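You operate a simulated robot arm through the tools that you are given. There is no shell and no other tool. Be economical: measure what you need, move in short steps, check, and stop when the job is done.

You run a simulated two-armed robot. Do the job below in one go: nothing can be reset, and whatever is moved stays where it is left.

TASK
Swap the orange gear on the slotted shaft for the black one.
Fine: rest the brass plate in its white holder, then lock the new gear with it in the slot; stand the orange gear on the grey bench.

Only the result counts: the job must be done as asked and must still hold three seconds after the hand-in. Knocking over, shifting, dropping, spilling or breaking anything else fails it.

THE ROBOT
Two 7-joint arms with two-finger parallel grippers on one trunk, hanging from a carriage that runs on a gantry, over the field with the corners [-2.27, -0.086], [0.03, -0.086], [0.03, 1.194], [-2.27, 1.194] (x, y) and turns from -365 to 323 degrees about z. Base frame: it is fixed where the carriage stands at the start and does not move with it; the origin is on the floor, on the carriage's upright axis, x ahead of it, y to its left, z up; the surface under the hand at the start is at about z = 0.86. Readings come in m, degrees, newtons and seconds.
The left shoulder is at the start at [0.04, 0.173, 1.502], the right one opposite. With the tool pointing down near the work surface each hand reaches from about 0.1 to 0.66 m from the robot's upright axis, wherever it stands, measured 20 degrees to its own side. Places, roughly: grey bench top [-0.1, -0.2, 0.9]; slot of the shaft [0.7, -0.2, 0.9]; white holder [0.7, 0, 0.9]. Payload 3.43 kg a hand.
The TCP of each hand is the grasp point between the finger pads, 0.03 m short of the fingertips. In the tool frame z runs along the fingers and y along their closing line. Largest opening 0.094 m; finger width 0.028, thickness 0.01; the body of the gripper, 0.05 by 0.096 m, starts 0.055 m behind the TCP.
Orientation is told as [roll, pitch, yaw] about the base's x, y, z axes, in that order, counted from this pose: with the fingers straight down and closing along the base's y, the tool's x points along the base's -x, its y along +y and its z along -z.

THE INTERFACE
- The arms move only by the tool arm_command. It takes "left_series", "right_series" or both (then of equal length, played together; a hand with none holds still); each is a list of rows, each a list of 6 numbers: the shift along the tool's x, y, z in m, then the turn, a rotation vector about the tool's x, y, z in degrees. In form: [[tx, ty, tz, rx, ry, rz], ...]. A call has 1 to 10 rows; each row is the pose to reach, as a shift and turn from the pose commanded when the call began, along the tool's axes at that moment. "left_claw" and "right_claw" are, for a hand that has rows, the closure, from 0 (fully open) to 1 (shut), set as the call begins (left out, the last holds). Rows are played at 5 a second. More than 0.05 m and 8.6 degrees between two rows, or a gripper value outside its range, and nothing of the call is played. Where a pose cannot be reached the arm comes as near as it can. A force on the tool above 40 N (or 10 N above the force at the start of the call, whichever is more), or a blocked arm, ends the call early, and 0.2 s more pass. Each finger travels about 0.072 m/s and halts on what it meets, pressing with about 27 N; the grip force reading is that of the motor and also rises with nothing between the fingers. The clock runs only during rows and for 0.2 s after the last one: add rows that repeat a pose to give the fingers time. It gives the time, the measured TCP pose, the force on the tool (base axes), the opening and the grip force at its end, in the units of the frame above (readings bear some noise), with the torque about the TCP (base axes, N m) and any sound that the robot's microphone picked up.
- Cameras (640 x 400 px; columns grow to the right, rows downward): "scene" is now at [0.2167, -0.0079, 1.7669]; the picture's right is [-0.11, -0.99, 0.00], its down [-0.93, 0.10, -0.36] and it looks along [0.36, -0.04, -0.93] (base axes); focal length 275 px, centre (320, 200). "left" rides on the left gripper at [0.076, -0.014, -0.103] in its tool frame; the picture's right is [0.18, 0.98, 0.00], its down [-0.75, 0.14, -0.64] and it looks along [-0.63, 0.12, 0.77] (tool axes); focal length 243 px, centre (320, 200). "right" rides on the right gripper at [0.076, 0.014, -0.103] in its tool frame; the picture's right is [-0.18, 0.98, 0.00], its down [-0.75, -0.14, -0.64] and it looks along [-0.63, -0.12, 0.77] (tool axes); focal length 243 px, centre (320, 200). There is no depth. A picture from a camera that has moved, and an enlarged one, comes with that camera's place and axes in the base frame and with its lens.
- grab_frame(camera): a new picture of that camera. No time passes.
- move_column(by): slides the trunk up (or, below 0, down) by that many m; the arms and the scene camera ride with it, the base frame stays. It gives what a move gives, with no picture.
- drive_base(legs): drives the robot by 1 to 6 legs, each [ahead, left, turn to the left] in m, m and degrees, along the robot's own axes; the way and the turn of a leg run together, so that a leg with both is an arc; at most 1.5 m and 180 degrees a leg. The arms and the cameras ride along, it lands a little off, and it stops where it bumps. It keeps to its track: a leg is cut to what the track allows. It gives what a move gives.
- pan_tilt(pan, tilt): turns the head with the scene camera to pan (to the left, within 86 degrees either way) and tilt (down, from -29 to 69), counted from straight ahead of the robot. It gives what a move gives.
- close_up(camera, box): a new picture of the part [left, top, right, bottom] of that camera's present view, enlarged. No time passes.
- sign_off(): hands the job in; it is judged then, once.

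Go step by step. Nothing tells you exact positions but the pictures and the camera data: compare them with the known pose of the tool, close in by small moves and look again before you grip or let go. The budget is 120 turns and 92 pictures, counting those below and the enlarged ones. Unless the task says otherwise, let go and move clear before handing in, and close with one line.

The tools are called after "Request:" as name(argument=value, ...) on one line, values as JSON. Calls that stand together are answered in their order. arm_command: Moves the arms, as the interface text tells. Its arguments: {"type":"object","properties":{"left_series":{"type":"array"},"left_claw":{"type":"number"},"right_series":{"type":"array"},"right_claw":{"type":"number"}},"required":[]} The other tools are called the same way: move_column (by) slides the trunk up or down; drive_base (legs) drives the base; pan_tilt (pan, tilt) turns the head that bears the scene camera; grab_frame (camera) takes a picture; close_up (camera, box) takes an enlarged picture of a part of a camera's view; sign_off () hands the job in.

At the start:

```text
clock: 0.0
left_tool_pos: [0.5929, 0.1277, 1.1776]
left_orientation: [-0.4, -0.9, 2.3]
left_contact_force: [13.7, -189.4, -128.6]
left_moment: [24.5, -9.69, 16.94]
left_finger_gap: 0.0942
left_finger_force: 0.1
right_tool_pos: [0.542, -0.2814, 1.2462]
right_orientation: [0.0, 0.0, 0.0]
right_contact_force: [0.2, 0.8, -0.2]
right_moment: [0.0, 0.0, 0.04]
right_finger_gap: 0.0943
right_finger_force: 0.1
trunk travel left (down, up): [-0.655, 0.126]
robot x, y, heading: [-0.003, -0.0008, -0.2]
head pan, tilt: [-6.4, 68.8]
```

scene: 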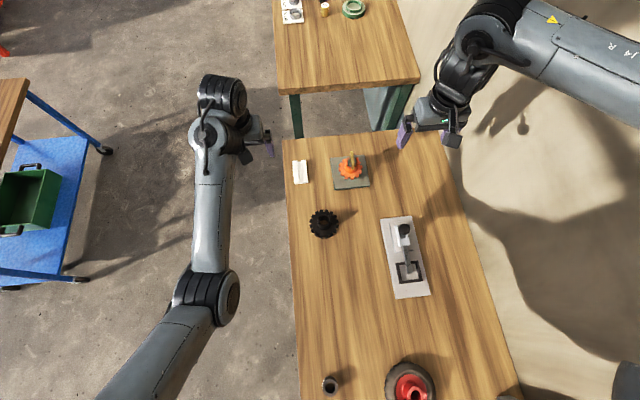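
right: 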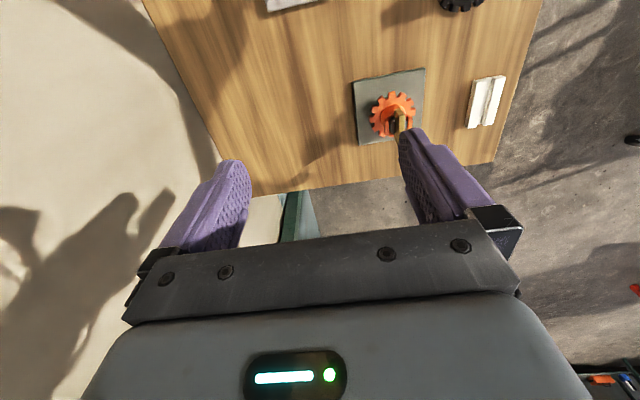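
left: 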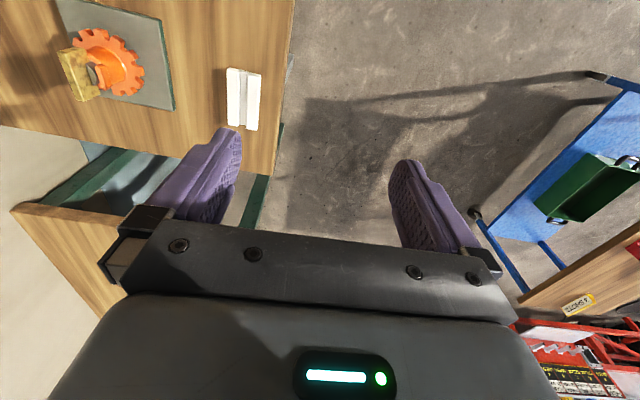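

I see the orange gear on the shaft on a grey plate, with the brass plate in the slot, the white holder to its left, and the black gear nearer to me. The left hand shows an odd force reading, so I'll look closer first.

Request:
close_up(camera="scene", box=[280, 130, 440, 230])

Request:
close_up(camera="left", box=[40, 0, 300, 162])

Request:
close_up(camera="scene", box=[290, 210, 450, 310])

Request:
close_up(camera="right", box=[320, 50, 540, 187])

```text
4.00 times, centred on (360, 180) of scene
camera zoom: at [0.2167, -0.0079, 1.7669], right [-0.11, -0.99, 0.0], down [-0.93, 0.1, -0.36], along [0.36, -0.04, -0.93], focal length 1099 px, centre (160, 280)
```

zoom: 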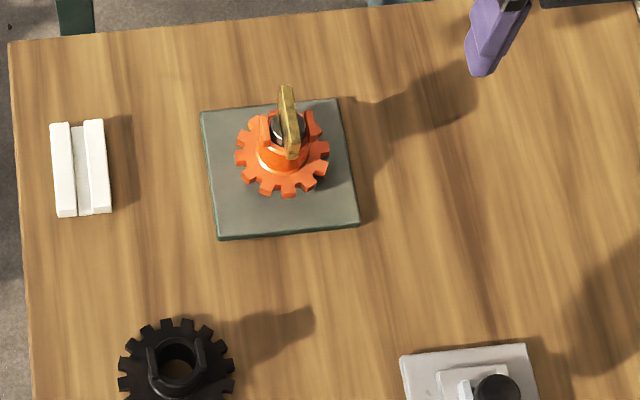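

```text
2.46 times, centred on (170, 81) of left
camera zoom: at [0.5151, 0.1102, 1.2798], right [-0.22, 0.97, -0.01], down [0.74, 0.17, 0.65], along [0.64, 0.14, -0.76], focal length 597 px, centre (689, 493)
```

zoom: 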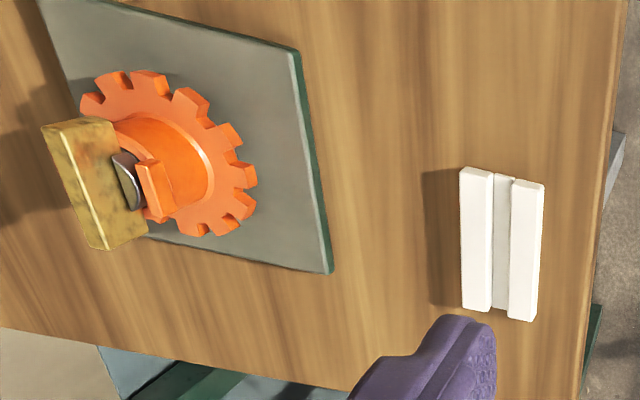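

```text
4.00 times, centred on (370, 260) of scene
camera zoom: at [0.2167, -0.0079, 1.7669], right [-0.11, -0.99, 0.0], down [-0.93, 0.1, -0.36], along [0.36, -0.04, -0.93], focal length 1099 px, centre (120, -40)
```

zoom: 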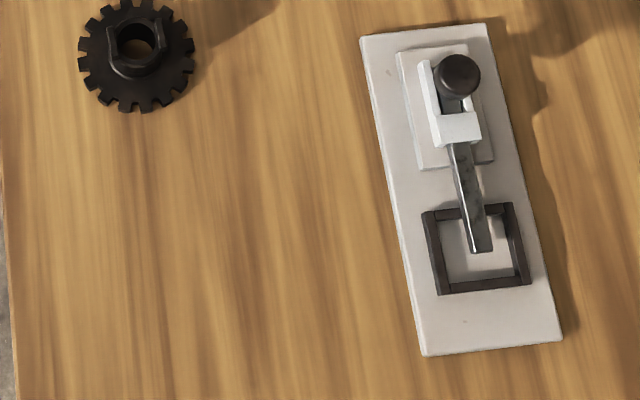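

```text
2.91 times, centred on (430, 118) of right
camera zoom: at [0.4666, -0.2671, 1.3483], right [0.18, 0.98, 0.0], down [0.75, -0.14, 0.64], along [0.63, -0.12, -0.77], focal length 706 px, centre (0, 437)
```

zoom: 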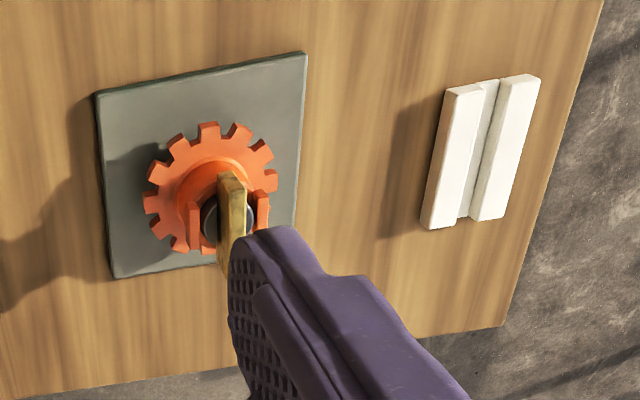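

The shaft seems to stand upright near (0.665, -0.167) and the plate stands in it with its thin side along y. I'll bring the right hand above it and look around for the grey bench.

Request:
drive_base(legs=[[0.03, 0, 0]])

Request:
arm_command(right_series=[[-0.02, 0.03, 0.02, 0, 0, 0], [-0.05, 0.06, 0.04, 0, 0, 0], [-0.08, 0.09, 0.06, 0, 0, 0], [-0.093, 0.114, 0.09, 0, 0, 0], [-0.093, 0.114, 0.13, 0, 0, 0]])

Request:
grab_frame(camera="right")

Request:
pan_tilt(pan=-80, tilt=60)

Request:
grab_frame(camera="scene")

```text
clock: 0.8
left_tool_pos: [0.6245, 0.1275, 1.1767]
left_orientation: [-0.5, -1.2, 3.1]
left_contact_force: [9.7, -78.6, -57.2]
left_moment: [10.16, -3.97, 7.13]
left_finger_gap: 0.0937
left_finger_force: 0.1
right_tool_pos: [0.5735, -0.2809, 1.2453]
right_orientation: [0.0, 0.0, 0.0]
right_contact_force: [0.4, 0.5, -0.3]
right_moment: [-0.01, 0.02, 0.01]
right_finger_gap: 0.0938
right_finger_force: 0.0
trunk travel left (down, up): [-0.655, 0.126]
robot x, y, heading: [0.0341, 0.0018, -0.0]
head pan, tilt: [-6.4, 68.8]
```

```text
clock: 2.0
left_tool_pos: [0.6253, 0.1273, 1.1784]
left_orientation: [-0.5, -1.2, 3.2]
left_contact_force: [4.6, -40.6, -31.4]
left_moment: [5.3, -2.12, 3.68]
left_finger_gap: 0.0942
left_finger_force: 0.1
right_tool_pos: [0.6668, -0.1683, 1.1148]
right_orientation: [0.0, 0.1, 0.0]
right_contact_force: [-0.6, 0.5, -0.1]
right_moment: [0.03, 0.02, 0.03]
right_finger_gap: 0.0942
right_finger_force: 0.0
trunk travel left (down, up): [-0.655, 0.126]
robot x, y, heading: [0.0278, -0.0006, 0.1]
head pan, tilt: [-6.4, 68.8]
```

```text
84 pictures are left
camera right: at [0.5899, -0.1537, 1.2177], right [0.18, 0.98, 0.0], down [0.75, -0.14, 0.64], along [0.63, -0.12, -0.77], focal length 243 px, centre (320, 200)
```

right: 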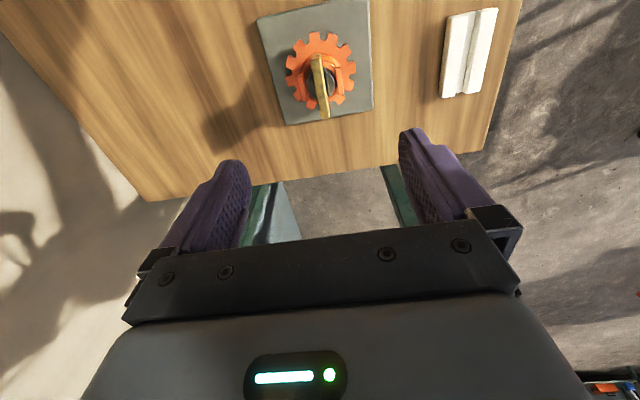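

```text
clock: 3.5
left_tool_pos: [0.6245, 0.127, 1.1789]
left_orientation: [-0.5, -1.2, 3.3]
left_contact_force: [2.8, -43.6, -27.5]
left_moment: [5.6, -2.2, 3.85]
left_finger_gap: 0.094
left_finger_force: 0.0
right_tool_pos: [0.6669, -0.1685, 1.1152]
right_orientation: [0.0, 0.0, 0.0]
right_contact_force: [0.2, -0.3, 0.2]
right_moment: [0.01, -0.04, -0.02]
right_finger_gap: 0.0941
right_finger_force: 0.1
trunk travel left (down, up): [-0.655, 0.126]
robot x, y, heading: [0.0318, 0.0025, -0.1]
head pan, tilt: [-80.0, 60.0]
```

```text
83 pictures are left
camera scene: at [0.2028, -0.0672, 1.7763], right [-0.98, -0.17, 0.0], down [-0.15, 0.85, -0.5], along [0.09, -0.49, -0.87], focal length 275 px, centre (320, 200)
```

scene: 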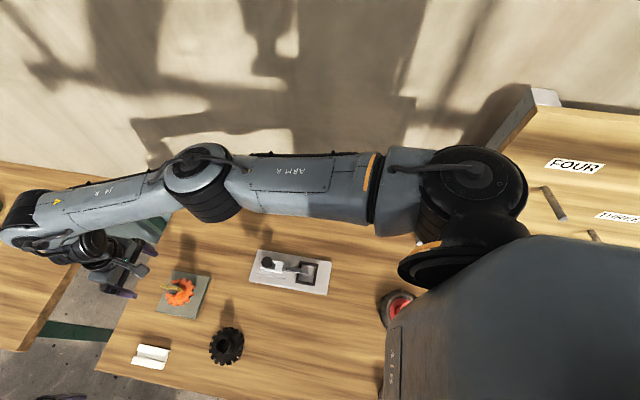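

The plate's top edge triangulates to about x 0.635–0.683, y -0.166, z about 0.965. I'll lower part way and look closely.

Request:
arm_command(right_series=[[0.004, 0.002, 0.04, 0, 0, 0], [0.007, 0.002, 0.08, 0, 0, 0], [0.007, 0.002, 0.08, 0, 0, 0]])

Request:
grab_frame(camera="right")

Request:
pan_tilt(pan=-12, tilt=60)

Request:
grab_frame(camera="scene")

```text
clock: 4.3
left_tool_pos: [0.6243, 0.1267, 1.1794]
left_orientation: [-0.6, -1.2, 3.2]
left_contact_force: [3.2, -42.8, -28.2]
left_moment: [5.55, -2.14, 3.85]
left_finger_gap: 0.0941
left_finger_force: 0.0
right_tool_pos: [0.6592, -0.1669, 1.0339]
right_orientation: [0.0, 0.0, 0.0]
right_contact_force: [0.2, 0.2, 0.4]
right_moment: [-0.01, 0.01, -0.01]
right_finger_gap: 0.0941
right_finger_force: 0.1
trunk travel left (down, up): [-0.655, 0.126]
robot x, y, heading: [0.0333, -0.0021, 0.0]
head pan, tilt: [-80.0, 60.0]
```

```text
82 pictures are left
camera right: at [0.583, -0.1524, 1.1372], right [0.18, 0.98, 0.0], down [0.75, -0.14, 0.64], along [0.63, -0.12, -0.77], focal length 243 px, centre (320, 200)
```

right: 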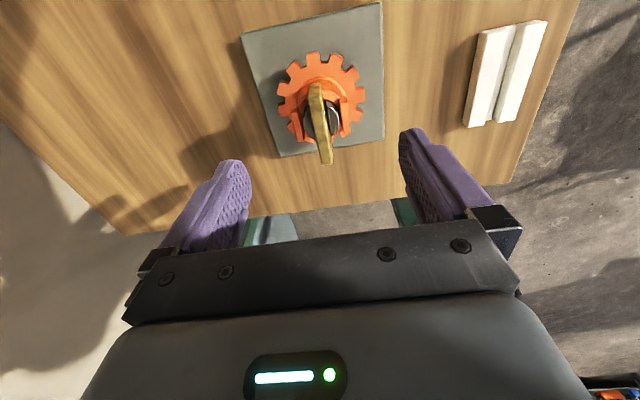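

```text
clock: 5.7
left_tool_pos: [0.6246, 0.1262, 1.1777]
left_orientation: [-0.5, -1.1, 3.2]
left_contact_force: [3.0, -43.2, -28.2]
left_moment: [5.56, -2.15, 3.84]
left_finger_gap: 0.0941
left_finger_force: 0.1
right_tool_pos: [0.6599, -0.168, 1.0333]
right_orientation: [0.0, -0.1, -0.1]
right_contact_force: [-0.5, 0.3, 0.4]
right_moment: [0.0, -0.02, 0.0]
right_finger_gap: 0.094
right_finger_force: 0.1
trunk travel left (down, up): [-0.655, 0.126]
robot x, y, heading: [0.0285, 0.0018, 0.1]
head pan, tilt: [-12.0, 60.0]
```

```text
81 pictures are left
camera scene: at [0.2564, -0.0155, 1.7763], right [-0.21, -0.98, 0.0], down [-0.85, 0.18, -0.5], along [0.49, -0.1, -0.87], focal length 275 px, centre (320, 200)
```

scene: 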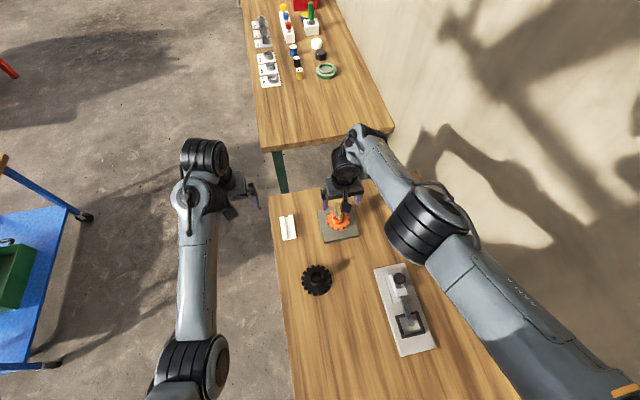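

The plate's top is near z 0.955, centred at x 0.661, y -0.167. I need the collar height to know how deep I can grip, so I zoom in.

Request:
close_up(camera="right", box=[240, 30, 400, 180])

Request:
close_up(camera="scene", box=[270, 170, 400, 250])

Request:
close_up(camera="left", box=[40, 0, 300, 162])

```text
2.67 times, centred on (320, 105) of right
camera zoom: at [0.5831, -0.1529, 1.1377], right [0.18, 0.98, 0.0], down [0.75, -0.14, 0.64], along [0.63, -0.12, -0.77], focal length 647 px, centre (320, 453)
```

zoom: 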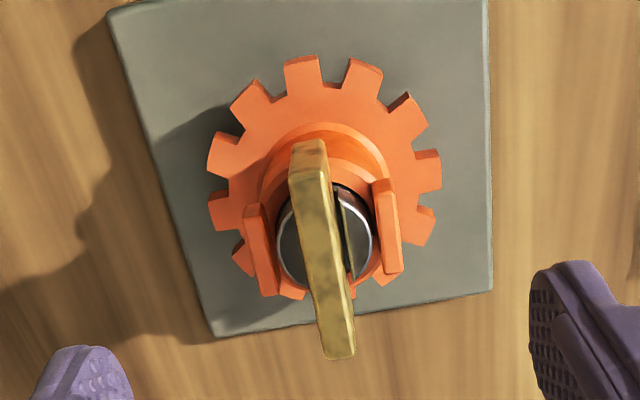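

```text
4.92 times, centred on (335, 210) of scene
camera zoom: at [0.2564, -0.0155, 1.7763], right [-0.21, -0.98, 0.0], down [-0.85, 0.18, -0.5], along [0.49, -0.1, -0.87], focal length 1353 px, centre (246, 151)
```

zoom: 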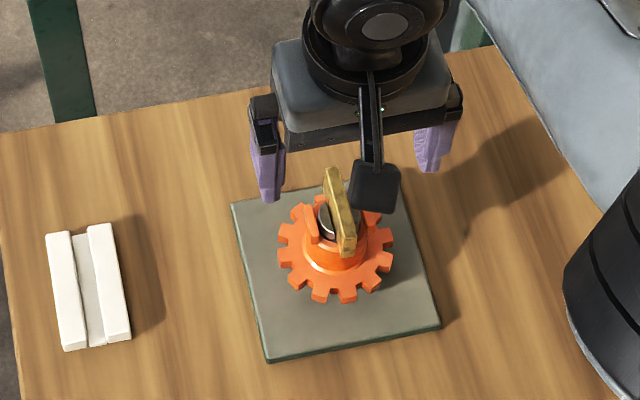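

```text
2.46 times, centred on (170, 81) of left
camera zoom: at [0.5459, 0.109, 1.2795], right [-0.24, 0.97, -0.01], down [0.73, 0.19, 0.66], along [0.64, 0.15, -0.75], focal length 597 px, centre (689, 493)
```

zoom: 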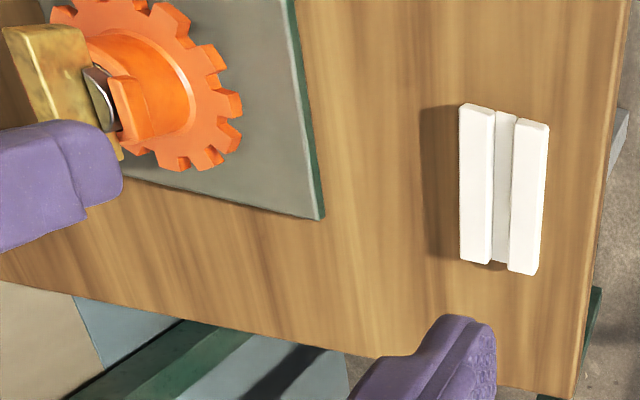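

Collar lobes top out at about z 0.925, so I keep the fingertips at about 0.93, with the hand yawed about -3° to match the plate.

Request:
arm_command(right_series=[[-0.001, 0.001, 0.03, 0, 0, 3.3], [-0.001, 0.001, 0.055, 0, 0, 3.3], [-0.001, 0.001, 0.071, 0, 0, 3.3], [-0.001, 0.001, 0.071, 0, 0, 3.3]])

Request:
close_up(camera="right", box=[160, 60, 480, 260])

Request:
close_up(camera="left", box=[0, 0, 260, 162])

```text
clock: 6.7
left_tool_pos: [0.6236, 0.1281, 1.1786]
left_orientation: [-0.6, -1.2, 3.2]
left_contact_force: [3.6, -42.5, -28.0]
left_moment: [5.53, -2.14, 3.86]
left_finger_gap: 0.0942
left_finger_force: 0.0
right_tool_pos: [0.6596, -0.1648, 0.9622]
right_orientation: [-0.1, 0.1, -3.5]
right_contact_force: [-0.5, -0.5, -0.5]
right_moment: [-0.01, -0.01, 0.01]
right_finger_gap: 0.0942
right_finger_force: 0.1
trunk travel left (down, up): [-0.655, 0.126]
robot x, y, heading: [0.0293, -0.0026, 0.2]
head pan, tilt: [-12.0, 60.0]
```

```text
2.00 times, centred on (320, 160) of right
camera zoom: at [0.5841, -0.1459, 1.0666], right [0.24, 0.97, 0.0], down [0.74, -0.18, 0.64], along [0.62, -0.16, -0.77], focal length 485 px, centre (320, 280)
```

zoom: 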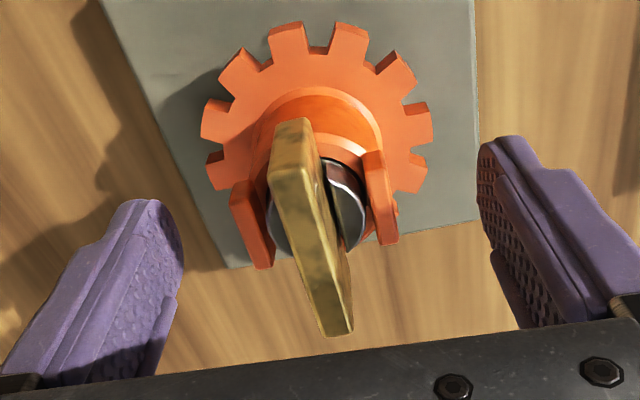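

```text
2.46 times, centred on (130, 81) of left
camera zoom: at [0.546, 0.109, 1.2796], right [-0.24, 0.97, -0.01], down [0.73, 0.19, 0.66], along [0.64, 0.15, -0.75], focal length 597 px, centre (788, 493)
```

zoom: 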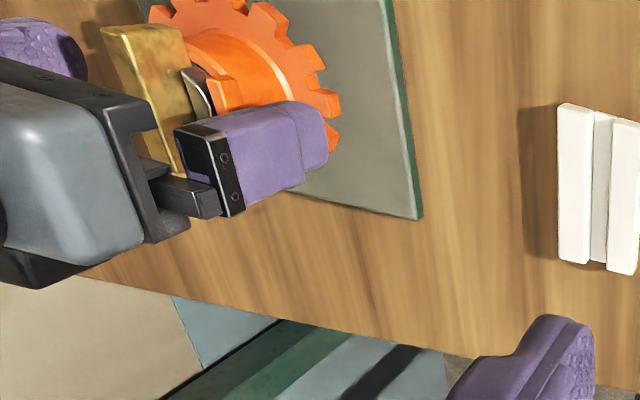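

The plate is about centred between the fingers. I'll close part-way and check centring before gripping.

Request:
arm_command(right_series=[[0, 0, 0, 0, 0, 0], [0, 0, 0, 0, 0, 0], [0, 0, 0, 0, 0, 0]], right_claw=0.76)

Request:
close_up(camera="right", box=[240, 110, 400, 210])

```text
clock: 7.5
left_tool_pos: [0.6228, 0.1274, 1.1778]
left_orientation: [-0.4, -1.2, 3.3]
left_contact_force: [2.6, -43.0, -27.8]
left_moment: [5.54, -2.16, 3.88]
left_finger_gap: 0.094
left_finger_force: 0.1
right_tool_pos: [0.6595, -0.1649, 0.9626]
right_orientation: [-0.2, 0.0, -3.4]
right_contact_force: [-0.8, -1.2, 0.5]
right_moment: [-0.23, -0.08, -0.02]
right_finger_gap: 0.0457
right_finger_force: 27.1
trunk travel left (down, up): [-0.655, 0.126]
robot x, y, heading: [0.0318, -0.0014, 0.2]
head pan, tilt: [-12.0, 60.0]
```

```text
4.00 times, centred on (320, 160) of right
camera zoom: at [0.5841, -0.1462, 1.0667], right [0.24, 0.97, 0.0], down [0.74, -0.18, 0.64], along [0.62, -0.16, -0.77], focal length 970 px, centre (320, 360)
```

zoom: 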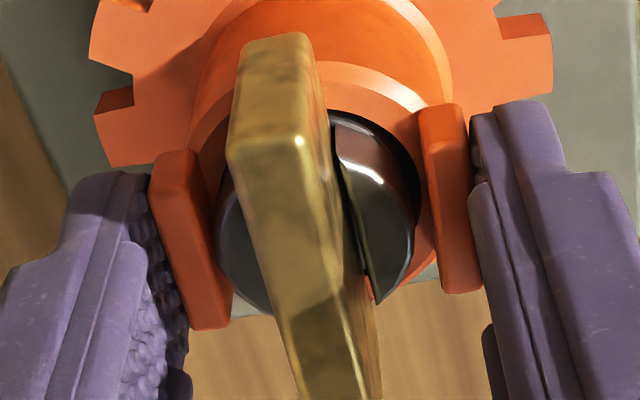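

The fingers met the collar lobes (45.7 mm wide), so the lobes are higher than I judged, at about 0.942. I open, raise by 14 mm, and close again.

Request:
arm_command(right_series=[[0, 0, 0, 0, 0, 0], [0, 0, 0, 0, 0, 0], [0, 0, -0.014, 0, 0, 0], [0, 0, -0.014, 0, 0, 0]], right_claw=0.3)

Request:
arm_command(right_series=[[0, 0, 0, 0, 0, 0], [0, 0, 0, 0, 0, 0], [0, 0, 0, 0, 0, 0]], right_claw=0.75)

Request:
close_up(camera="right", box=[240, 110, 400, 210])

Request:
close_up(camera="left", box=[0, 0, 160, 100])

```text
clock: 8.5
left_tool_pos: [0.6247, 0.1278, 1.1788]
left_orientation: [-0.6, -1.3, 3.2]
left_contact_force: [2.9, -42.1, -27.8]
left_moment: [5.54, -2.21, 3.87]
left_finger_gap: 0.0941
left_finger_force: 0.1
right_tool_pos: [0.66, -0.1641, 0.978]
right_orientation: [-0.1, 0.0, -3.3]
right_contact_force: [0.2, 0.7, 0.4]
right_moment: [0.0, 0.01, 0.01]
right_finger_gap: 0.066
right_finger_force: 0.0
trunk travel left (down, up): [-0.655, 0.126]
robot x, y, heading: [0.028, 0.0012, -0.0]
head pan, tilt: [-12.0, 60.0]
```

```text
clock: 9.3
left_tool_pos: [0.6239, 0.1263, 1.1771]
left_orientation: [-0.5, -1.2, 3.3]
left_contact_force: [3.1, -42.6, -27.1]
left_moment: [5.53, -2.14, 3.83]
left_finger_gap: 0.0941
left_finger_force: 0.1
right_tool_pos: [0.6591, -0.1652, 0.9772]
right_orientation: [0.0, 0.1, -3.3]
right_contact_force: [0.3, 0.2, 0.3]
right_moment: [-0.02, -0.02, -0.01]
right_finger_gap: 0.0236
right_finger_force: 0.1
trunk travel left (down, up): [-0.655, 0.126]
robot x, y, heading: [0.0301, -0.0019, 0.1]
head pan, tilt: [-12.0, 60.0]
```

```text
4.00 times, centred on (320, 160) of right
camera zoom: at [0.5839, -0.1457, 1.0809], right [0.24, 0.97, 0.0], down [0.74, -0.18, 0.64], along [0.62, -0.16, -0.77], focal length 970 px, centre (320, 360)
```

zoom: 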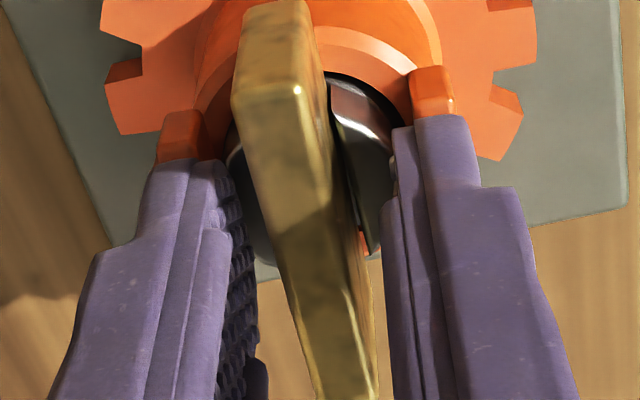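

```text
4.00 times, centred on (80, 50) of left
camera zoom: at [0.5459, 0.109, 1.2795], right [-0.24, 0.97, -0.01], down [0.73, 0.19, 0.66], along [0.64, 0.15, -0.75], focal length 970 px, centre (1280, 800)
```

zoom: 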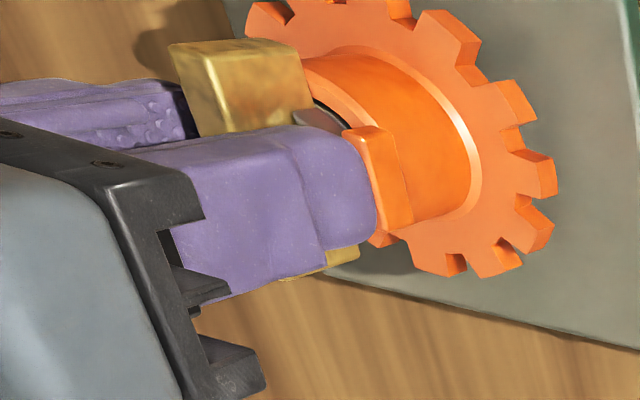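

The fingers are clear above the lobes, on both sides of the plate. Now gripping.

Request:
arm_command(right_series=[[0, 0, 0, 0, 0, 0], [0, 0, 0, 0, 0, 0], [0, 0, 0, 0, 0, 0], [0, 0, 0, 0, 0, 0]], right_claw=1)

Request:
close_up(camera="right", box=[240, 110, 400, 210])

```text
clock: 10.3
left_tool_pos: [0.6244, 0.126, 1.1789]
left_orientation: [-0.5, -1.2, 3.2]
left_contact_force: [2.4, -42.8, -29.1]
left_moment: [5.53, -2.13, 3.85]
left_finger_gap: 0.0939
left_finger_force: 0.0
right_tool_pos: [0.6589, -0.165, 0.9788]
right_orientation: [0.0, 0.0, -3.4]
right_contact_force: [0.7, -2.3, -0.1]
right_moment: [-0.09, -0.01, 0.03]
right_finger_gap: 0.0091
right_finger_force: 27.2
trunk travel left (down, up): [-0.655, 0.126]
robot x, y, heading: [0.0341, 0.0008, -0.0]
head pan, tilt: [-12.0, 60.0]
```

```text
4.00 times, centred on (320, 160) of right
camera zoom: at [0.5838, -0.1464, 1.0808], right [0.24, 0.97, 0.0], down [0.74, -0.18, 0.64], along [0.62, -0.16, -0.77], focal length 970 px, centre (320, 360)
```

zoom: 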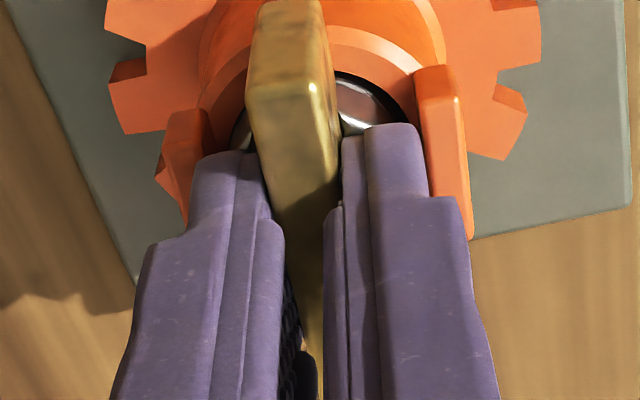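

Gripped at 9.1 mm. Lifting straight up.

Request:
arm_command(right_series=[[0, 0, -0.015, 0, 0, 0], [0, 0, -0.03, 0, 0, 0], [0, 0, -0.05, 0, 0, 0], [0, 0, -0.08, 0, 0, 0], [0, 0, -0.11, 0, 0, 0], [0, 0, -0.11, 0, 0, 0]])

Request:
grab_frame(camera="right")

Request:
close_up(camera="scene", box=[250, 130, 410, 250])

Request:
close_up(camera="left", box=[0, 0, 260, 162])

```text
clock: 11.7
left_tool_pos: [0.6242, 0.1267, 1.1773]
left_orientation: [-0.5, -1.2, 3.1]
left_contact_force: [2.7, -42.4, -27.6]
left_moment: [5.52, -2.13, 3.86]
left_finger_gap: 0.0939
left_finger_force: 0.1
right_tool_pos: [0.6604, -0.1654, 1.0873]
right_orientation: [-0.1, 0.0, -3.3]
right_contact_force: [0.0, -0.4, -1.5]
right_moment: [-0.01, 0.02, 0.0]
right_finger_gap: 0.0098
right_finger_force: 27.1
trunk travel left (down, up): [-0.655, 0.126]
robot x, y, heading: [0.03, -0.0003, 0.1]
head pan, tilt: [-12.0, 60.0]
```

```text
71 pictures are left
camera right: at [0.5843, -0.1464, 1.1903], right [0.24, 0.97, 0.0], down [0.74, -0.18, 0.64], along [0.62, -0.15, -0.77], focal length 243 px, centre (320, 200)
```

right: 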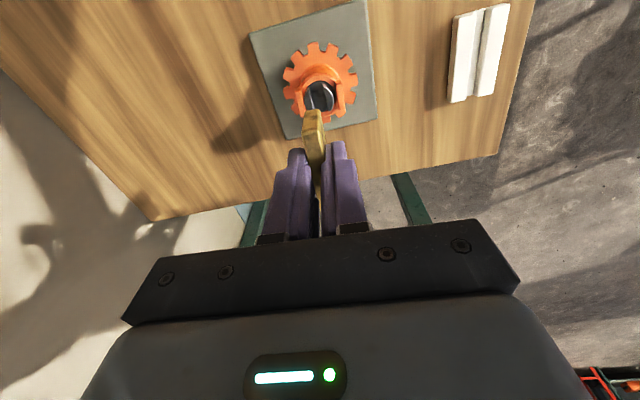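

```text
3.33 times, centred on (330, 190) of scene
camera zoom: at [0.2563, -0.0154, 1.7762], right [-0.21, -0.98, 0.0], down [-0.85, 0.18, -0.5], along [0.49, -0.1, -0.87], focal length 916 px, centre (287, 233)
```

zoom: 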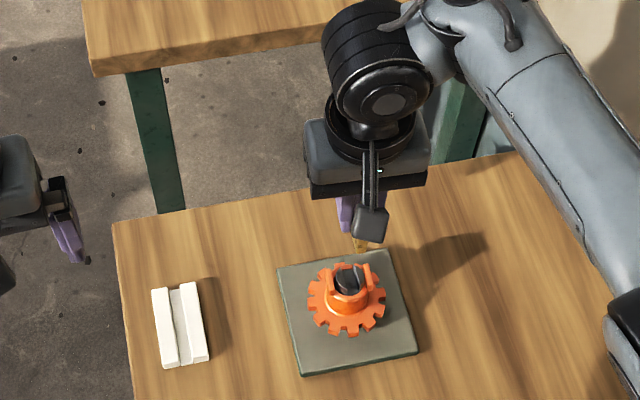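

```text
2.46 times, centred on (130, 81) of left
camera zoom: at [0.5458, 0.1091, 1.2794], right [-0.24, 0.97, -0.01], down [0.73, 0.19, 0.66], along [0.64, 0.15, -0.75], focal length 597 px, centre (788, 493)
```

zoom: 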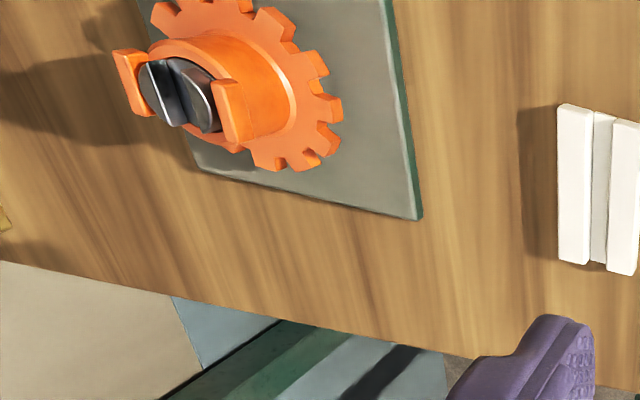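

The plate is out. Holder centre is near (0.671, 0.013) with the groove about along x. The left hand is too near, so I move it outwards first.

Request:
arm_command(left_series=[[0, 0.02, -0.01, 0, 0, 0], [0, 0.05, -0.03, 0, 0, 0], [0, 0.09, -0.05, 0, 0, 0], [0, 0.13, -0.06, 0, 0, 0], [0, 0.17, -0.06, 0, 0, 0], [0, 0.2, -0.06, 0, 0, 0], [0, 0.2, -0.06, 0, 0, 0]])

```text
clock: 12.0
left_tool_pos: [0.6243, 0.1295, 1.1797]
left_orientation: [-0.5, -1.5, 3.5]
left_contact_force: [3.9, -20.9, -12.5]
left_moment: [2.8, -0.76, 1.98]
left_finger_gap: 0.0938
left_finger_force: 0.0
right_tool_pos: [0.6603, -0.1648, 1.0866]
right_orientation: [0.0, 0.0, -3.3]
right_contact_force: [-0.4, 0.3, -1.6]
right_moment: [0.03, 0.0, 0.0]
right_finger_gap: 0.0095
right_finger_force: 27.1
trunk travel left (down, up): [-0.655, 0.126]
robot x, y, heading: [0.0286, -0.0001, -0.1]
head pan, tilt: [-12.0, 60.0]
stopped in row 1 (left hand): the force on the tool passed its limit at 88 N (the readings are from after the stop); the commanded pose is now the measured one
```

The left hand is blocked on its outer side by something. I'll look at the left arm.

Request:
pan_tilt(pan=25, tilt=50)

Request:
grab_frame(camera="scene")

Request:
grab_frame(camera="left")

```text
clock: 13.0
left_tool_pos: [0.624, 0.1291, 1.1798]
left_orientation: [-0.5, -1.3, 3.5]
left_contact_force: [4.9, -35.2, -24.8]
left_moment: [4.68, -1.78, 3.31]
left_finger_gap: 0.094
left_finger_force: 0.1
right_tool_pos: [0.66, -0.1651, 1.0882]
right_orientation: [0.0, 0.1, -3.3]
right_contact_force: [0.0, -0.7, -1.2]
right_moment: [0.03, -0.02, 0.01]
right_finger_gap: 0.0091
right_finger_force: 27.4
trunk travel left (down, up): [-0.655, 0.126]
robot x, y, heading: [0.0304, 0.0031, 0.2]
head pan, tilt: [25.0, 50.0]
```

```text
68 pictures are left
camera scene: at [0.2609, 0.0309, 1.7888], right [0.42, -0.91, 0.0], down [-0.69, -0.32, -0.64], along [0.58, 0.27, -0.77], focal length 275 px, centre (320, 200)
```

scene: 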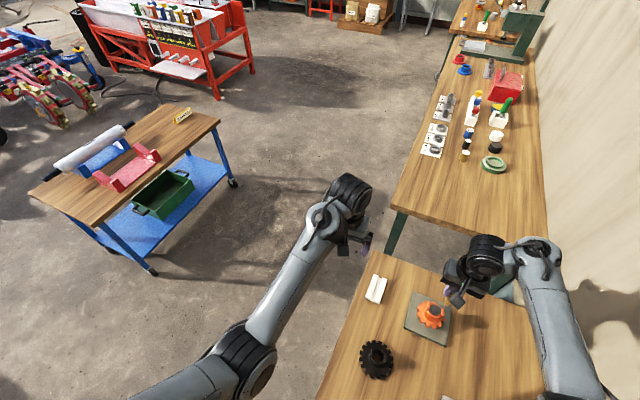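

```text
67 pictures are left
camera left: at [0.5462, 0.1107, 1.2804], right [-0.24, 0.97, -0.01], down [0.73, 0.19, 0.66], along [0.64, 0.15, -0.75], focal length 243 px, centre (320, 200)
```

left: 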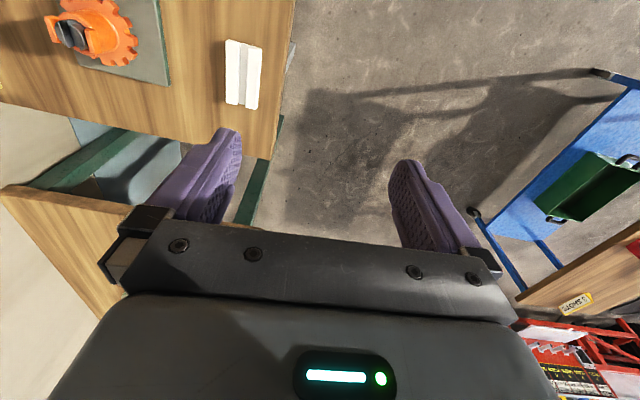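

Nothing visible touches it; likely its own wrist links. I'll try drawing the left hand backward instead.

Request:
arm_command(left_series=[[0.02, -0.005, 0.005, 0, 0, 0], [0.05, -0.005, 0.005, 0, 0, 0], [0.09, -0.005, 0.005, 0, 0, 0], [0.13, -0.005, 0.005, 0, 0, 0], [0.17, -0.005, 0.0, 0, 0, 0], [0.2, 0, 0, 0, 0, 0], [0.2, 0, 0, 0, 0, 0]])

```text
clock: 13.3
left_tool_pos: [0.6211, 0.1281, 1.18]
left_orientation: [-0.8, -1.7, 3.7]
left_contact_force: [2.4, -18.4, -11.2]
left_moment: [2.36, -0.71, 1.68]
left_finger_gap: 0.0942
left_finger_force: 0.0
right_tool_pos: [0.6592, -0.165, 1.0854]
right_orientation: [-0.1, 0.1, -3.3]
right_contact_force: [0.4, 0.2, -1.2]
right_moment: [0.03, -0.01, -0.01]
right_finger_gap: 0.0092
right_finger_force: 27.0
trunk travel left (down, up): [-0.655, 0.126]
robot x, y, heading: [0.03, 0.0002, -0.2]
head pan, tilt: [25.0, 50.0]
stopped in row 1 (left hand): the force on the tool passed its limit at 70 N (the readings are from after the stop); the commanded pose is now the measured one
```

The left arm appears jammed internally, so I leave it. Driving the base left 0.178 m carries the plate over the holder and takes the left hand away with it.

Request:
drive_base(legs=[[0, 0.178, 0]])

Request:
grab_frame(camera="right")

Request:
pan_tilt(pan=-20, tilt=60)

Request:
close_up(camera="scene", box=[240, 120, 400, 220])

```text
clock: 14.8
left_tool_pos: [0.622, 0.3052, 1.1791]
left_orientation: [-0.6, -1.6, 3.3]
left_contact_force: [2.8, -32.3, -22.4]
left_moment: [4.21, -1.67, 2.97]
left_finger_gap: 0.0939
left_finger_force: 0.1
right_tool_pos: [0.6592, 0.0124, 1.087]
right_orientation: [0.0, 0.0, -3.6]
right_contact_force: [-1.1, 0.9, -1.0]
right_moment: [0.01, 0.01, -0.03]
right_finger_gap: 0.0094
right_finger_force: 27.7
trunk travel left (down, up): [-0.655, 0.126]
robot x, y, heading: [0.035, 0.1796, -0.2]
head pan, tilt: [25.0, 50.0]
```

```text
66 pictures are left
camera right: at [0.5842, 0.0308, 1.1902], right [0.24, 0.97, 0.0], down [0.74, -0.19, 0.64], along [0.62, -0.16, -0.77], focal length 243 px, centre (320, 200)
```

right: 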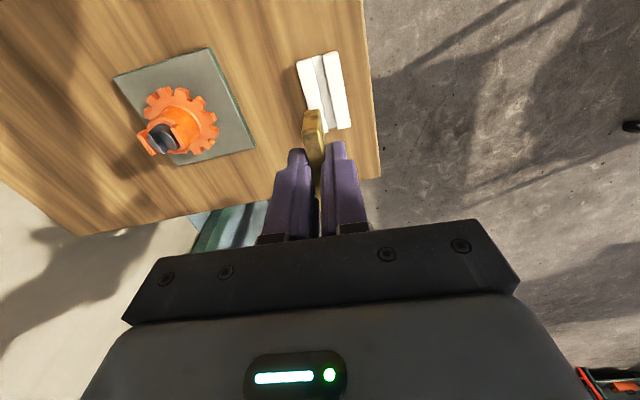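

```text
clock: 15.9
left_tool_pos: [0.6221, 0.3048, 1.1784]
left_orientation: [-0.7, -1.7, 3.5]
left_contact_force: [1.7, -23.9, -14.8]
left_moment: [3.1, -1.1, 2.2]
left_finger_gap: 0.0941
left_finger_force: 0.1
right_tool_pos: [0.6599, 0.0116, 1.087]
right_orientation: [0.0, 0.1, -3.4]
right_contact_force: [1.2, -0.1, -2.1]
right_moment: [0.0, 0.03, -0.01]
right_finger_gap: 0.0093
right_finger_force: 27.2
trunk travel left (down, up): [-0.655, 0.126]
robot x, y, heading: [0.0325, 0.1733, -0.0]
head pan, tilt: [-20.0, 60.0]
```

```text
4.00 times, centred on (320, 170) of scene
camera zoom: at [0.2539, 0.1534, 1.7763], right [-0.34, -0.94, 0.0], down [-0.81, 0.3, -0.5], along [0.47, -0.17, -0.87], focal length 1099 px, centre (320, 320)
```

zoom: 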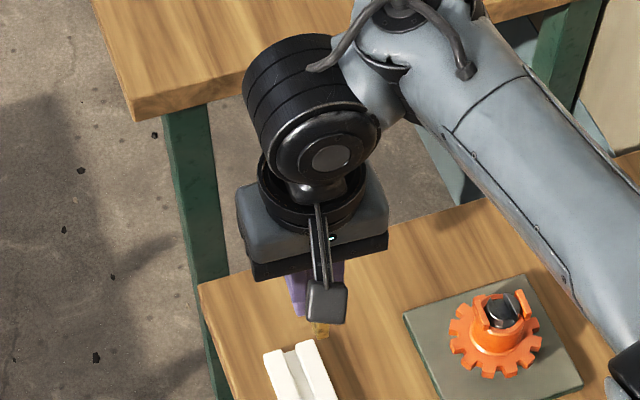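

The plate is over the holder; I zoom in on the groove to align.

Request:
close_up(camera="right", box=[260, 40, 388, 140])

Request:
close_up(camera="scene", box=[270, 190, 370, 260])

```text
4.00 times, centred on (324, 90) of right
camera zoom: at [0.5842, 0.0304, 1.1902], right [0.24, 0.97, 0.0], down [0.74, -0.19, 0.64], along [0.62, -0.16, -0.77], focal length 970 px, centre (304, 640)
```

zoom: 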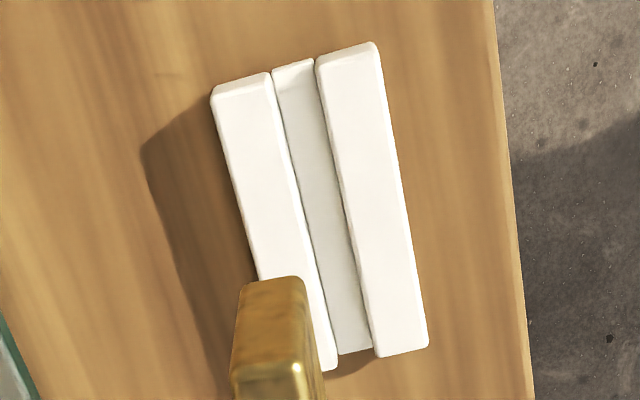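

```text
5.71 times, centred on (320, 225) of scene
camera zoom: at [0.2539, 0.1534, 1.7763], right [-0.34, -0.94, 0.0], down [-0.81, 0.3, -0.5], along [0.47, -0.17, -0.87], focal length 1570 px, centre (320, 57)
```

zoom: 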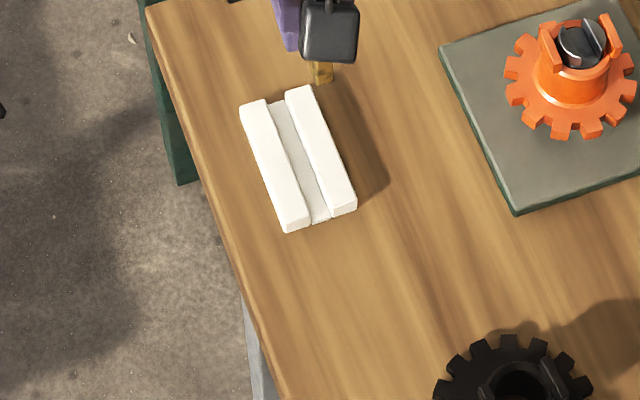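

Groove centre is about (0.676, 0.0146) with yaw about -2°, and it's about 13 mm wide against the 9 mm plate. I align above it and descend part way.

Request:
arm_command(right_series=[[-0.0146, 0.0035, 0, 0, 0, -1.5], [-0.0146, 0.0035, 0.04, 0, 0, -1.5], [-0.0146, 0.0035, 0.08, 0, 0, -1.5], [-0.0146, 0.0035, 0.105, 0, 0, -1.5], [-0.0146, 0.0035, 0.105, 0, 0, -1.5]])

Request:
close_up(camera="right", box=[256, 70, 384, 170])

Request:
close_up(camera="scene", box=[270, 180, 370, 250])

```text
clock: 17.1
left_tool_pos: [0.6224, 0.3041, 1.1786]
left_orientation: [-0.8, -1.7, 3.4]
left_contact_force: [1.9, -27.7, -17.0]
left_moment: [3.56, -1.39, 2.49]
left_finger_gap: 0.0939
left_finger_force: 0.0
right_tool_pos: [0.6748, 0.0155, 0.9823]
right_orientation: [-0.1, 0.0, -1.9]
right_contact_force: [0.0, -0.1, -0.8]
right_moment: [0.01, -0.01, -0.02]
right_finger_gap: 0.0095
right_finger_force: 26.7
trunk travel left (down, up): [-0.655, 0.126]
robot x, y, heading: [0.0295, 0.1774, -0.0]
head pan, tilt: [-20.0, 60.0]
```

```text
4.00 times, centred on (320, 120) of right
camera zoom: at [0.5983, 0.0324, 1.086], right [0.22, 0.98, 0.0], down [0.75, -0.17, 0.64], along [0.63, -0.14, -0.77], focal length 970 px, centre (320, 520)
```

zoom: 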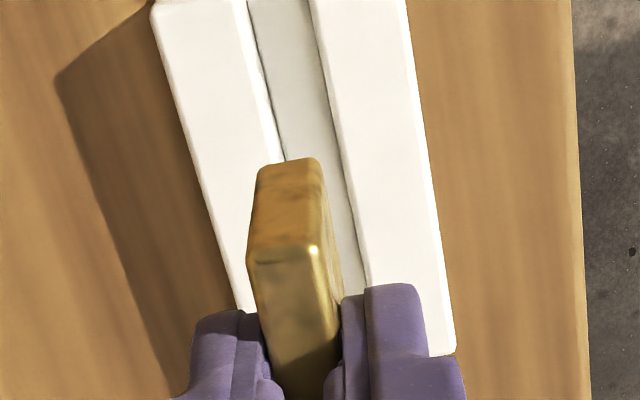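

```text
5.71 times, centred on (320, 215) of scene
camera zoom: at [0.254, 0.1533, 1.7763], right [-0.34, -0.94, 0.0], down [-0.81, 0.3, -0.5], along [0.47, -0.17, -0.87], focal length 1570 px, centre (320, 114)
```

zoom: 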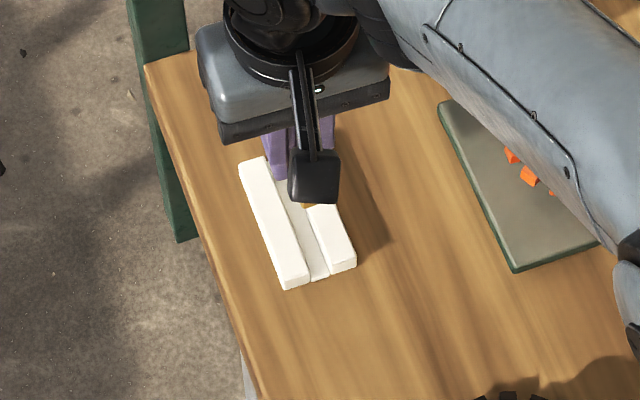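

Alignment is within about 1 mm (shift 1 mm to -y). I continue down close to the groove.

Request:
arm_command(right_series=[[0, -0.001, 0.015, 0, 0, 0], [0, -0.001, 0.03, 0, 0, 0], [0, -0.001, 0.045, 0, 0, 0], [0, -0.001, 0.045, 0, 0, 0]])

Request:
close_up(camera="right", box=[256, 70, 384, 170])

```text
clock: 18.1
left_tool_pos: [0.622, 0.3061, 1.178]
left_orientation: [-0.7, -1.6, 3.4]
left_contact_force: [1.8, -28.2, -18.8]
left_moment: [3.64, -1.44, 2.58]
left_finger_gap: 0.0939
left_finger_force: 0.1
right_tool_pos: [0.6624, 0.0142, 0.9444]
right_orientation: [0.0, 0.0, -1.9]
right_contact_force: [0.1, 0.0, -0.8]
right_moment: [0.02, -0.02, 0.0]
right_finger_gap: 0.0095
right_finger_force: 27.1
right hand out of reach, approached as far as the arm can: row 2, 3, 4
trunk travel left (down, up): [-0.655, 0.126]
robot x, y, heading: [0.0321, 0.1794, -0.2]
head pan, tilt: [-20.0, 60.0]
```

```text
4.00 times, centred on (320, 120) of right
camera zoom: at [0.5863, 0.0311, 1.0482], right [0.22, 0.98, 0.0], down [0.75, -0.17, 0.64], along [0.63, -0.14, -0.77], focal length 970 px, centre (320, 520)
```

zoom: 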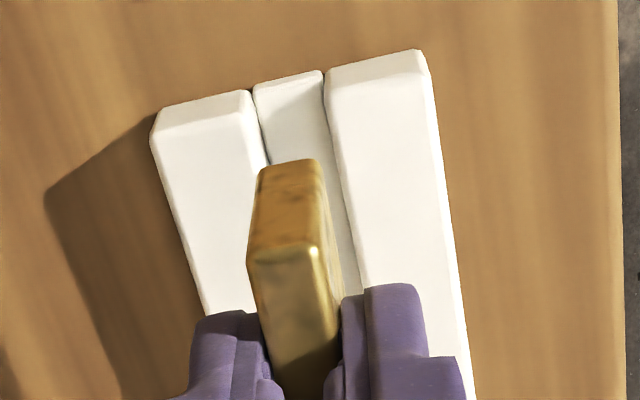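

The arm is at its reach limit here, so I raise the hand and lower the trunk instead.

Request:
arm_command(right_series=[[0, 0, -0.045, 0, 0, 0], [0, 0, -0.085, 0, 0, 0], [0, 0, -0.125, 0, 0, 0], [0, 0, -0.165, 0, 0, 0], [0, 0, -0.165, 0, 0, 0]])

Request:
move_column(by=-0.12)

```text
clock: 19.3
left_tool_pos: [0.6219, 0.3051, 1.18]
left_orientation: [-0.7, -1.6, 3.4]
left_contact_force: [1.3, -28.4, -20.0]
left_moment: [3.7, -1.44, 2.6]
left_finger_gap: 0.0938
left_finger_force: 0.1
right_tool_pos: [0.6642, 0.0134, 1.1091]
right_orientation: [0.0, 0.0, -2.0]
right_contact_force: [-0.4, -0.3, -1.8]
right_moment: [-0.01, -0.01, 0.01]
right_finger_gap: 0.0094
right_finger_force: 27.2
trunk travel left (down, up): [-0.655, 0.126]
robot x, y, heading: [0.0282, 0.1787, -0.2]
head pan, tilt: [-20.0, 60.0]
```

```text
clock: 20.8
left_tool_pos: [0.6227, 0.3041, 1.0588]
left_orientation: [-0.7, -1.8, 3.3]
left_contact_force: [1.8, -28.5, -18.1]
left_moment: [3.71, -1.39, 2.64]
left_finger_gap: 0.0942
left_finger_force: 0.1
right_tool_pos: [0.6644, 0.0137, 0.9881]
right_orientation: [0.0, -0.1, -2.0]
right_contact_force: [0.0, 0.7, -2.5]
right_moment: [-0.01, 0.0, 0.01]
right_finger_gap: 0.0092
right_finger_force: 26.7
trunk travel left (down, up): [-0.535, 0.246]
robot x, y, heading: [0.0328, 0.1748, -0.3]
head pan, tilt: [-20.0, 60.0]
```

Now I correct x by +10 mm and descend towards the groove.

Request:
arm_command(right_series=[[-0.0105, 0.0005, 0.01, 0, 0, 0], [-0.0105, 0.0005, 0.03, 0, 0, 0], [-0.0105, 0.0005, 0.045, 0, 0, 0], [-0.0105, 0.0005, 0.045, 0, 0, 0]])

Request:
close_up(camera="right", box=[256, 70, 384, 170])

Request:
close_up(camera="scene", box=[270, 140, 410, 240])

```text
clock: 21.8
left_tool_pos: [0.6233, 0.3035, 1.0596]
left_orientation: [-0.7, -1.7, 3.3]
left_contact_force: [1.9, -28.6, -18.9]
left_moment: [3.67, -1.43, 2.64]
left_finger_gap: 0.0939
left_finger_force: 0.0
right_tool_pos: [0.6726, 0.0127, 0.9444]
right_orientation: [0.0, 0.0, -2.0]
right_contact_force: [0.2, -0.2, -2.1]
right_moment: [0.01, -0.01, 0.0]
right_finger_gap: 0.0094
right_finger_force: 27.4
trunk travel left (down, up): [-0.535, 0.246]
robot x, y, heading: [0.0308, 0.1796, -0.1]
head pan, tilt: [-20.0, 60.0]
```

```text
4.00 times, centred on (320, 120) of right
camera zoom: at [0.5973, 0.0292, 1.0478], right [0.22, 0.98, 0.0], down [0.75, -0.17, 0.64], along [0.63, -0.14, -0.77], focal length 970 px, centre (320, 520)
```

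zoom: 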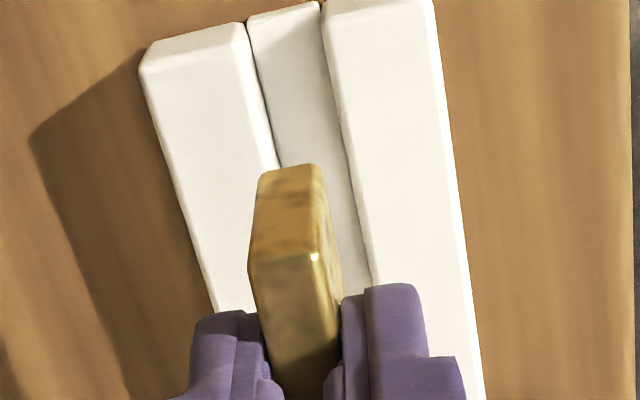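

```text
4.00 times, centred on (340, 190) of scene
camera zoom: at [0.2539, 0.1533, 1.6563], right [-0.34, -0.94, 0.0], down [-0.81, 0.3, -0.5], along [0.47, -0.17, -0.87], focal length 1099 px, centre (240, 240)
```

zoom: 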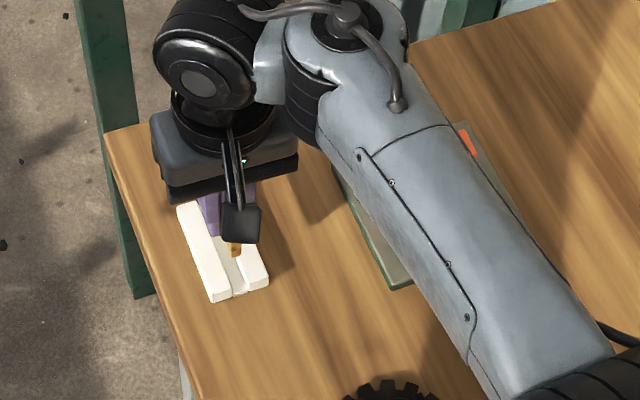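

Plate needs +1.5 mm in y. I go down 20 mm and check.

Request:
arm_command(right_series=[[-0.001, 0.0015, 0.003, 0, 0, 0], [-0.001, 0.0015, 0.01, 0, 0, 0], [-0.001, 0.0015, 0.015, 0, 0, 0], [-0.001, 0.0015, 0.02, 0, 0, 0], [-0.001, 0.0015, 0.02, 0, 0, 0]])

Request:
close_up(camera="right", box=[256, 70, 384, 170])

```text
clock: 23.0
left_tool_pos: [0.6228, 0.3061, 1.0592]
left_orientation: [-0.6, -1.8, 3.3]
left_contact_force: [1.6, -27.4, -18.3]
left_moment: [3.7, -1.43, 2.62]
left_finger_gap: 0.0939
left_finger_force: 0.1
right_tool_pos: [0.6756, 0.0149, 0.9246]
right_orientation: [0.0, 0.0, -1.9]
right_contact_force: [0.0, -0.7, -1.3]
right_moment: [-0.03, 0.0, -0.01]
right_finger_gap: 0.0093
right_finger_force: 27.3
trunk travel left (down, up): [-0.535, 0.246]
robot x, y, heading: [0.0282, 0.1775, -0.1]
head pan, tilt: [-20.0, 60.0]
```

```text
4.00 times, centred on (320, 120) of right
camera zoom: at [0.5991, 0.0313, 1.027], right [0.22, 0.98, 0.0], down [0.75, -0.17, 0.64], along [0.63, -0.14, -0.77], focal length 970 px, centre (320, 520)
```

zoom: 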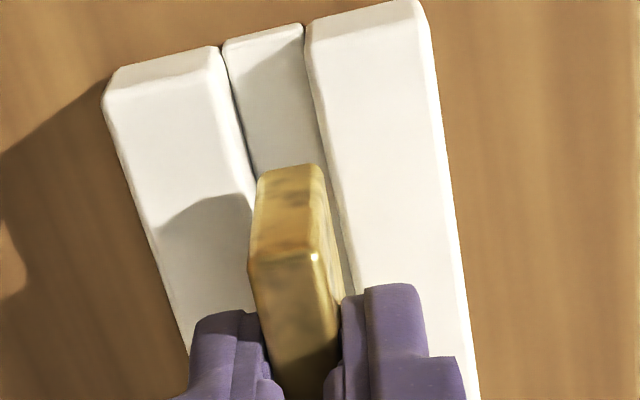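

The plate is centred over the groove. Lowering slowly until contact.

Request:
arm_command(right_series=[[0, 0, 0.004, 0, 0, 0], [0, 0, 0.008, 0, 0, 0], [0, 0, 0.012, 0, 0, 0], [0, 0, 0.012, 0, 0, 0]])

Request:
close_up(camera="right", box=[256, 70, 384, 170])

```text
clock: 24.0
left_tool_pos: [0.6225, 0.3054, 1.0585]
left_orientation: [-0.8, -1.7, 3.3]
left_contact_force: [1.9, -27.7, -18.4]
left_moment: [3.7, -1.42, 2.6]
left_finger_gap: 0.094
left_finger_force: 0.1
right_tool_pos: [0.676, 0.014, 0.9123]
right_orientation: [0.1, -0.1, -2.0]
right_contact_force: [1.4, -0.4, -1.1]
right_moment: [0.01, 0.02, 0.03]
right_finger_gap: 0.0096
right_finger_force: 27.2
trunk travel left (down, up): [-0.535, 0.246]
robot x, y, heading: [0.0314, 0.1807, -0.3]
head pan, tilt: [-20.0, 60.0]
```

```text
4.00 times, centred on (320, 120) of right
camera zoom: at [0.5989, 0.0315, 1.0154], right [0.22, 0.98, 0.0], down [0.75, -0.17, 0.64], along [0.63, -0.14, -0.77], focal length 970 px, centre (320, 520)
```

zoom: 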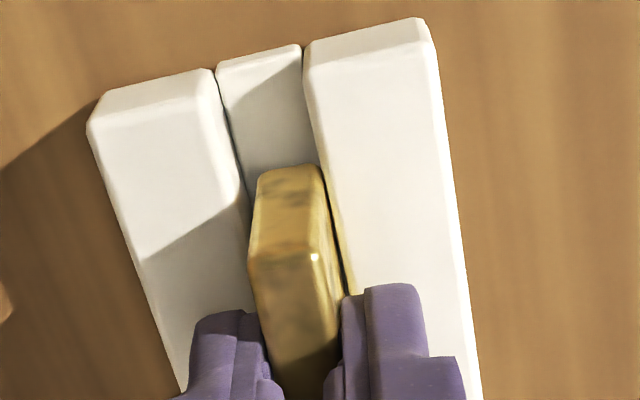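

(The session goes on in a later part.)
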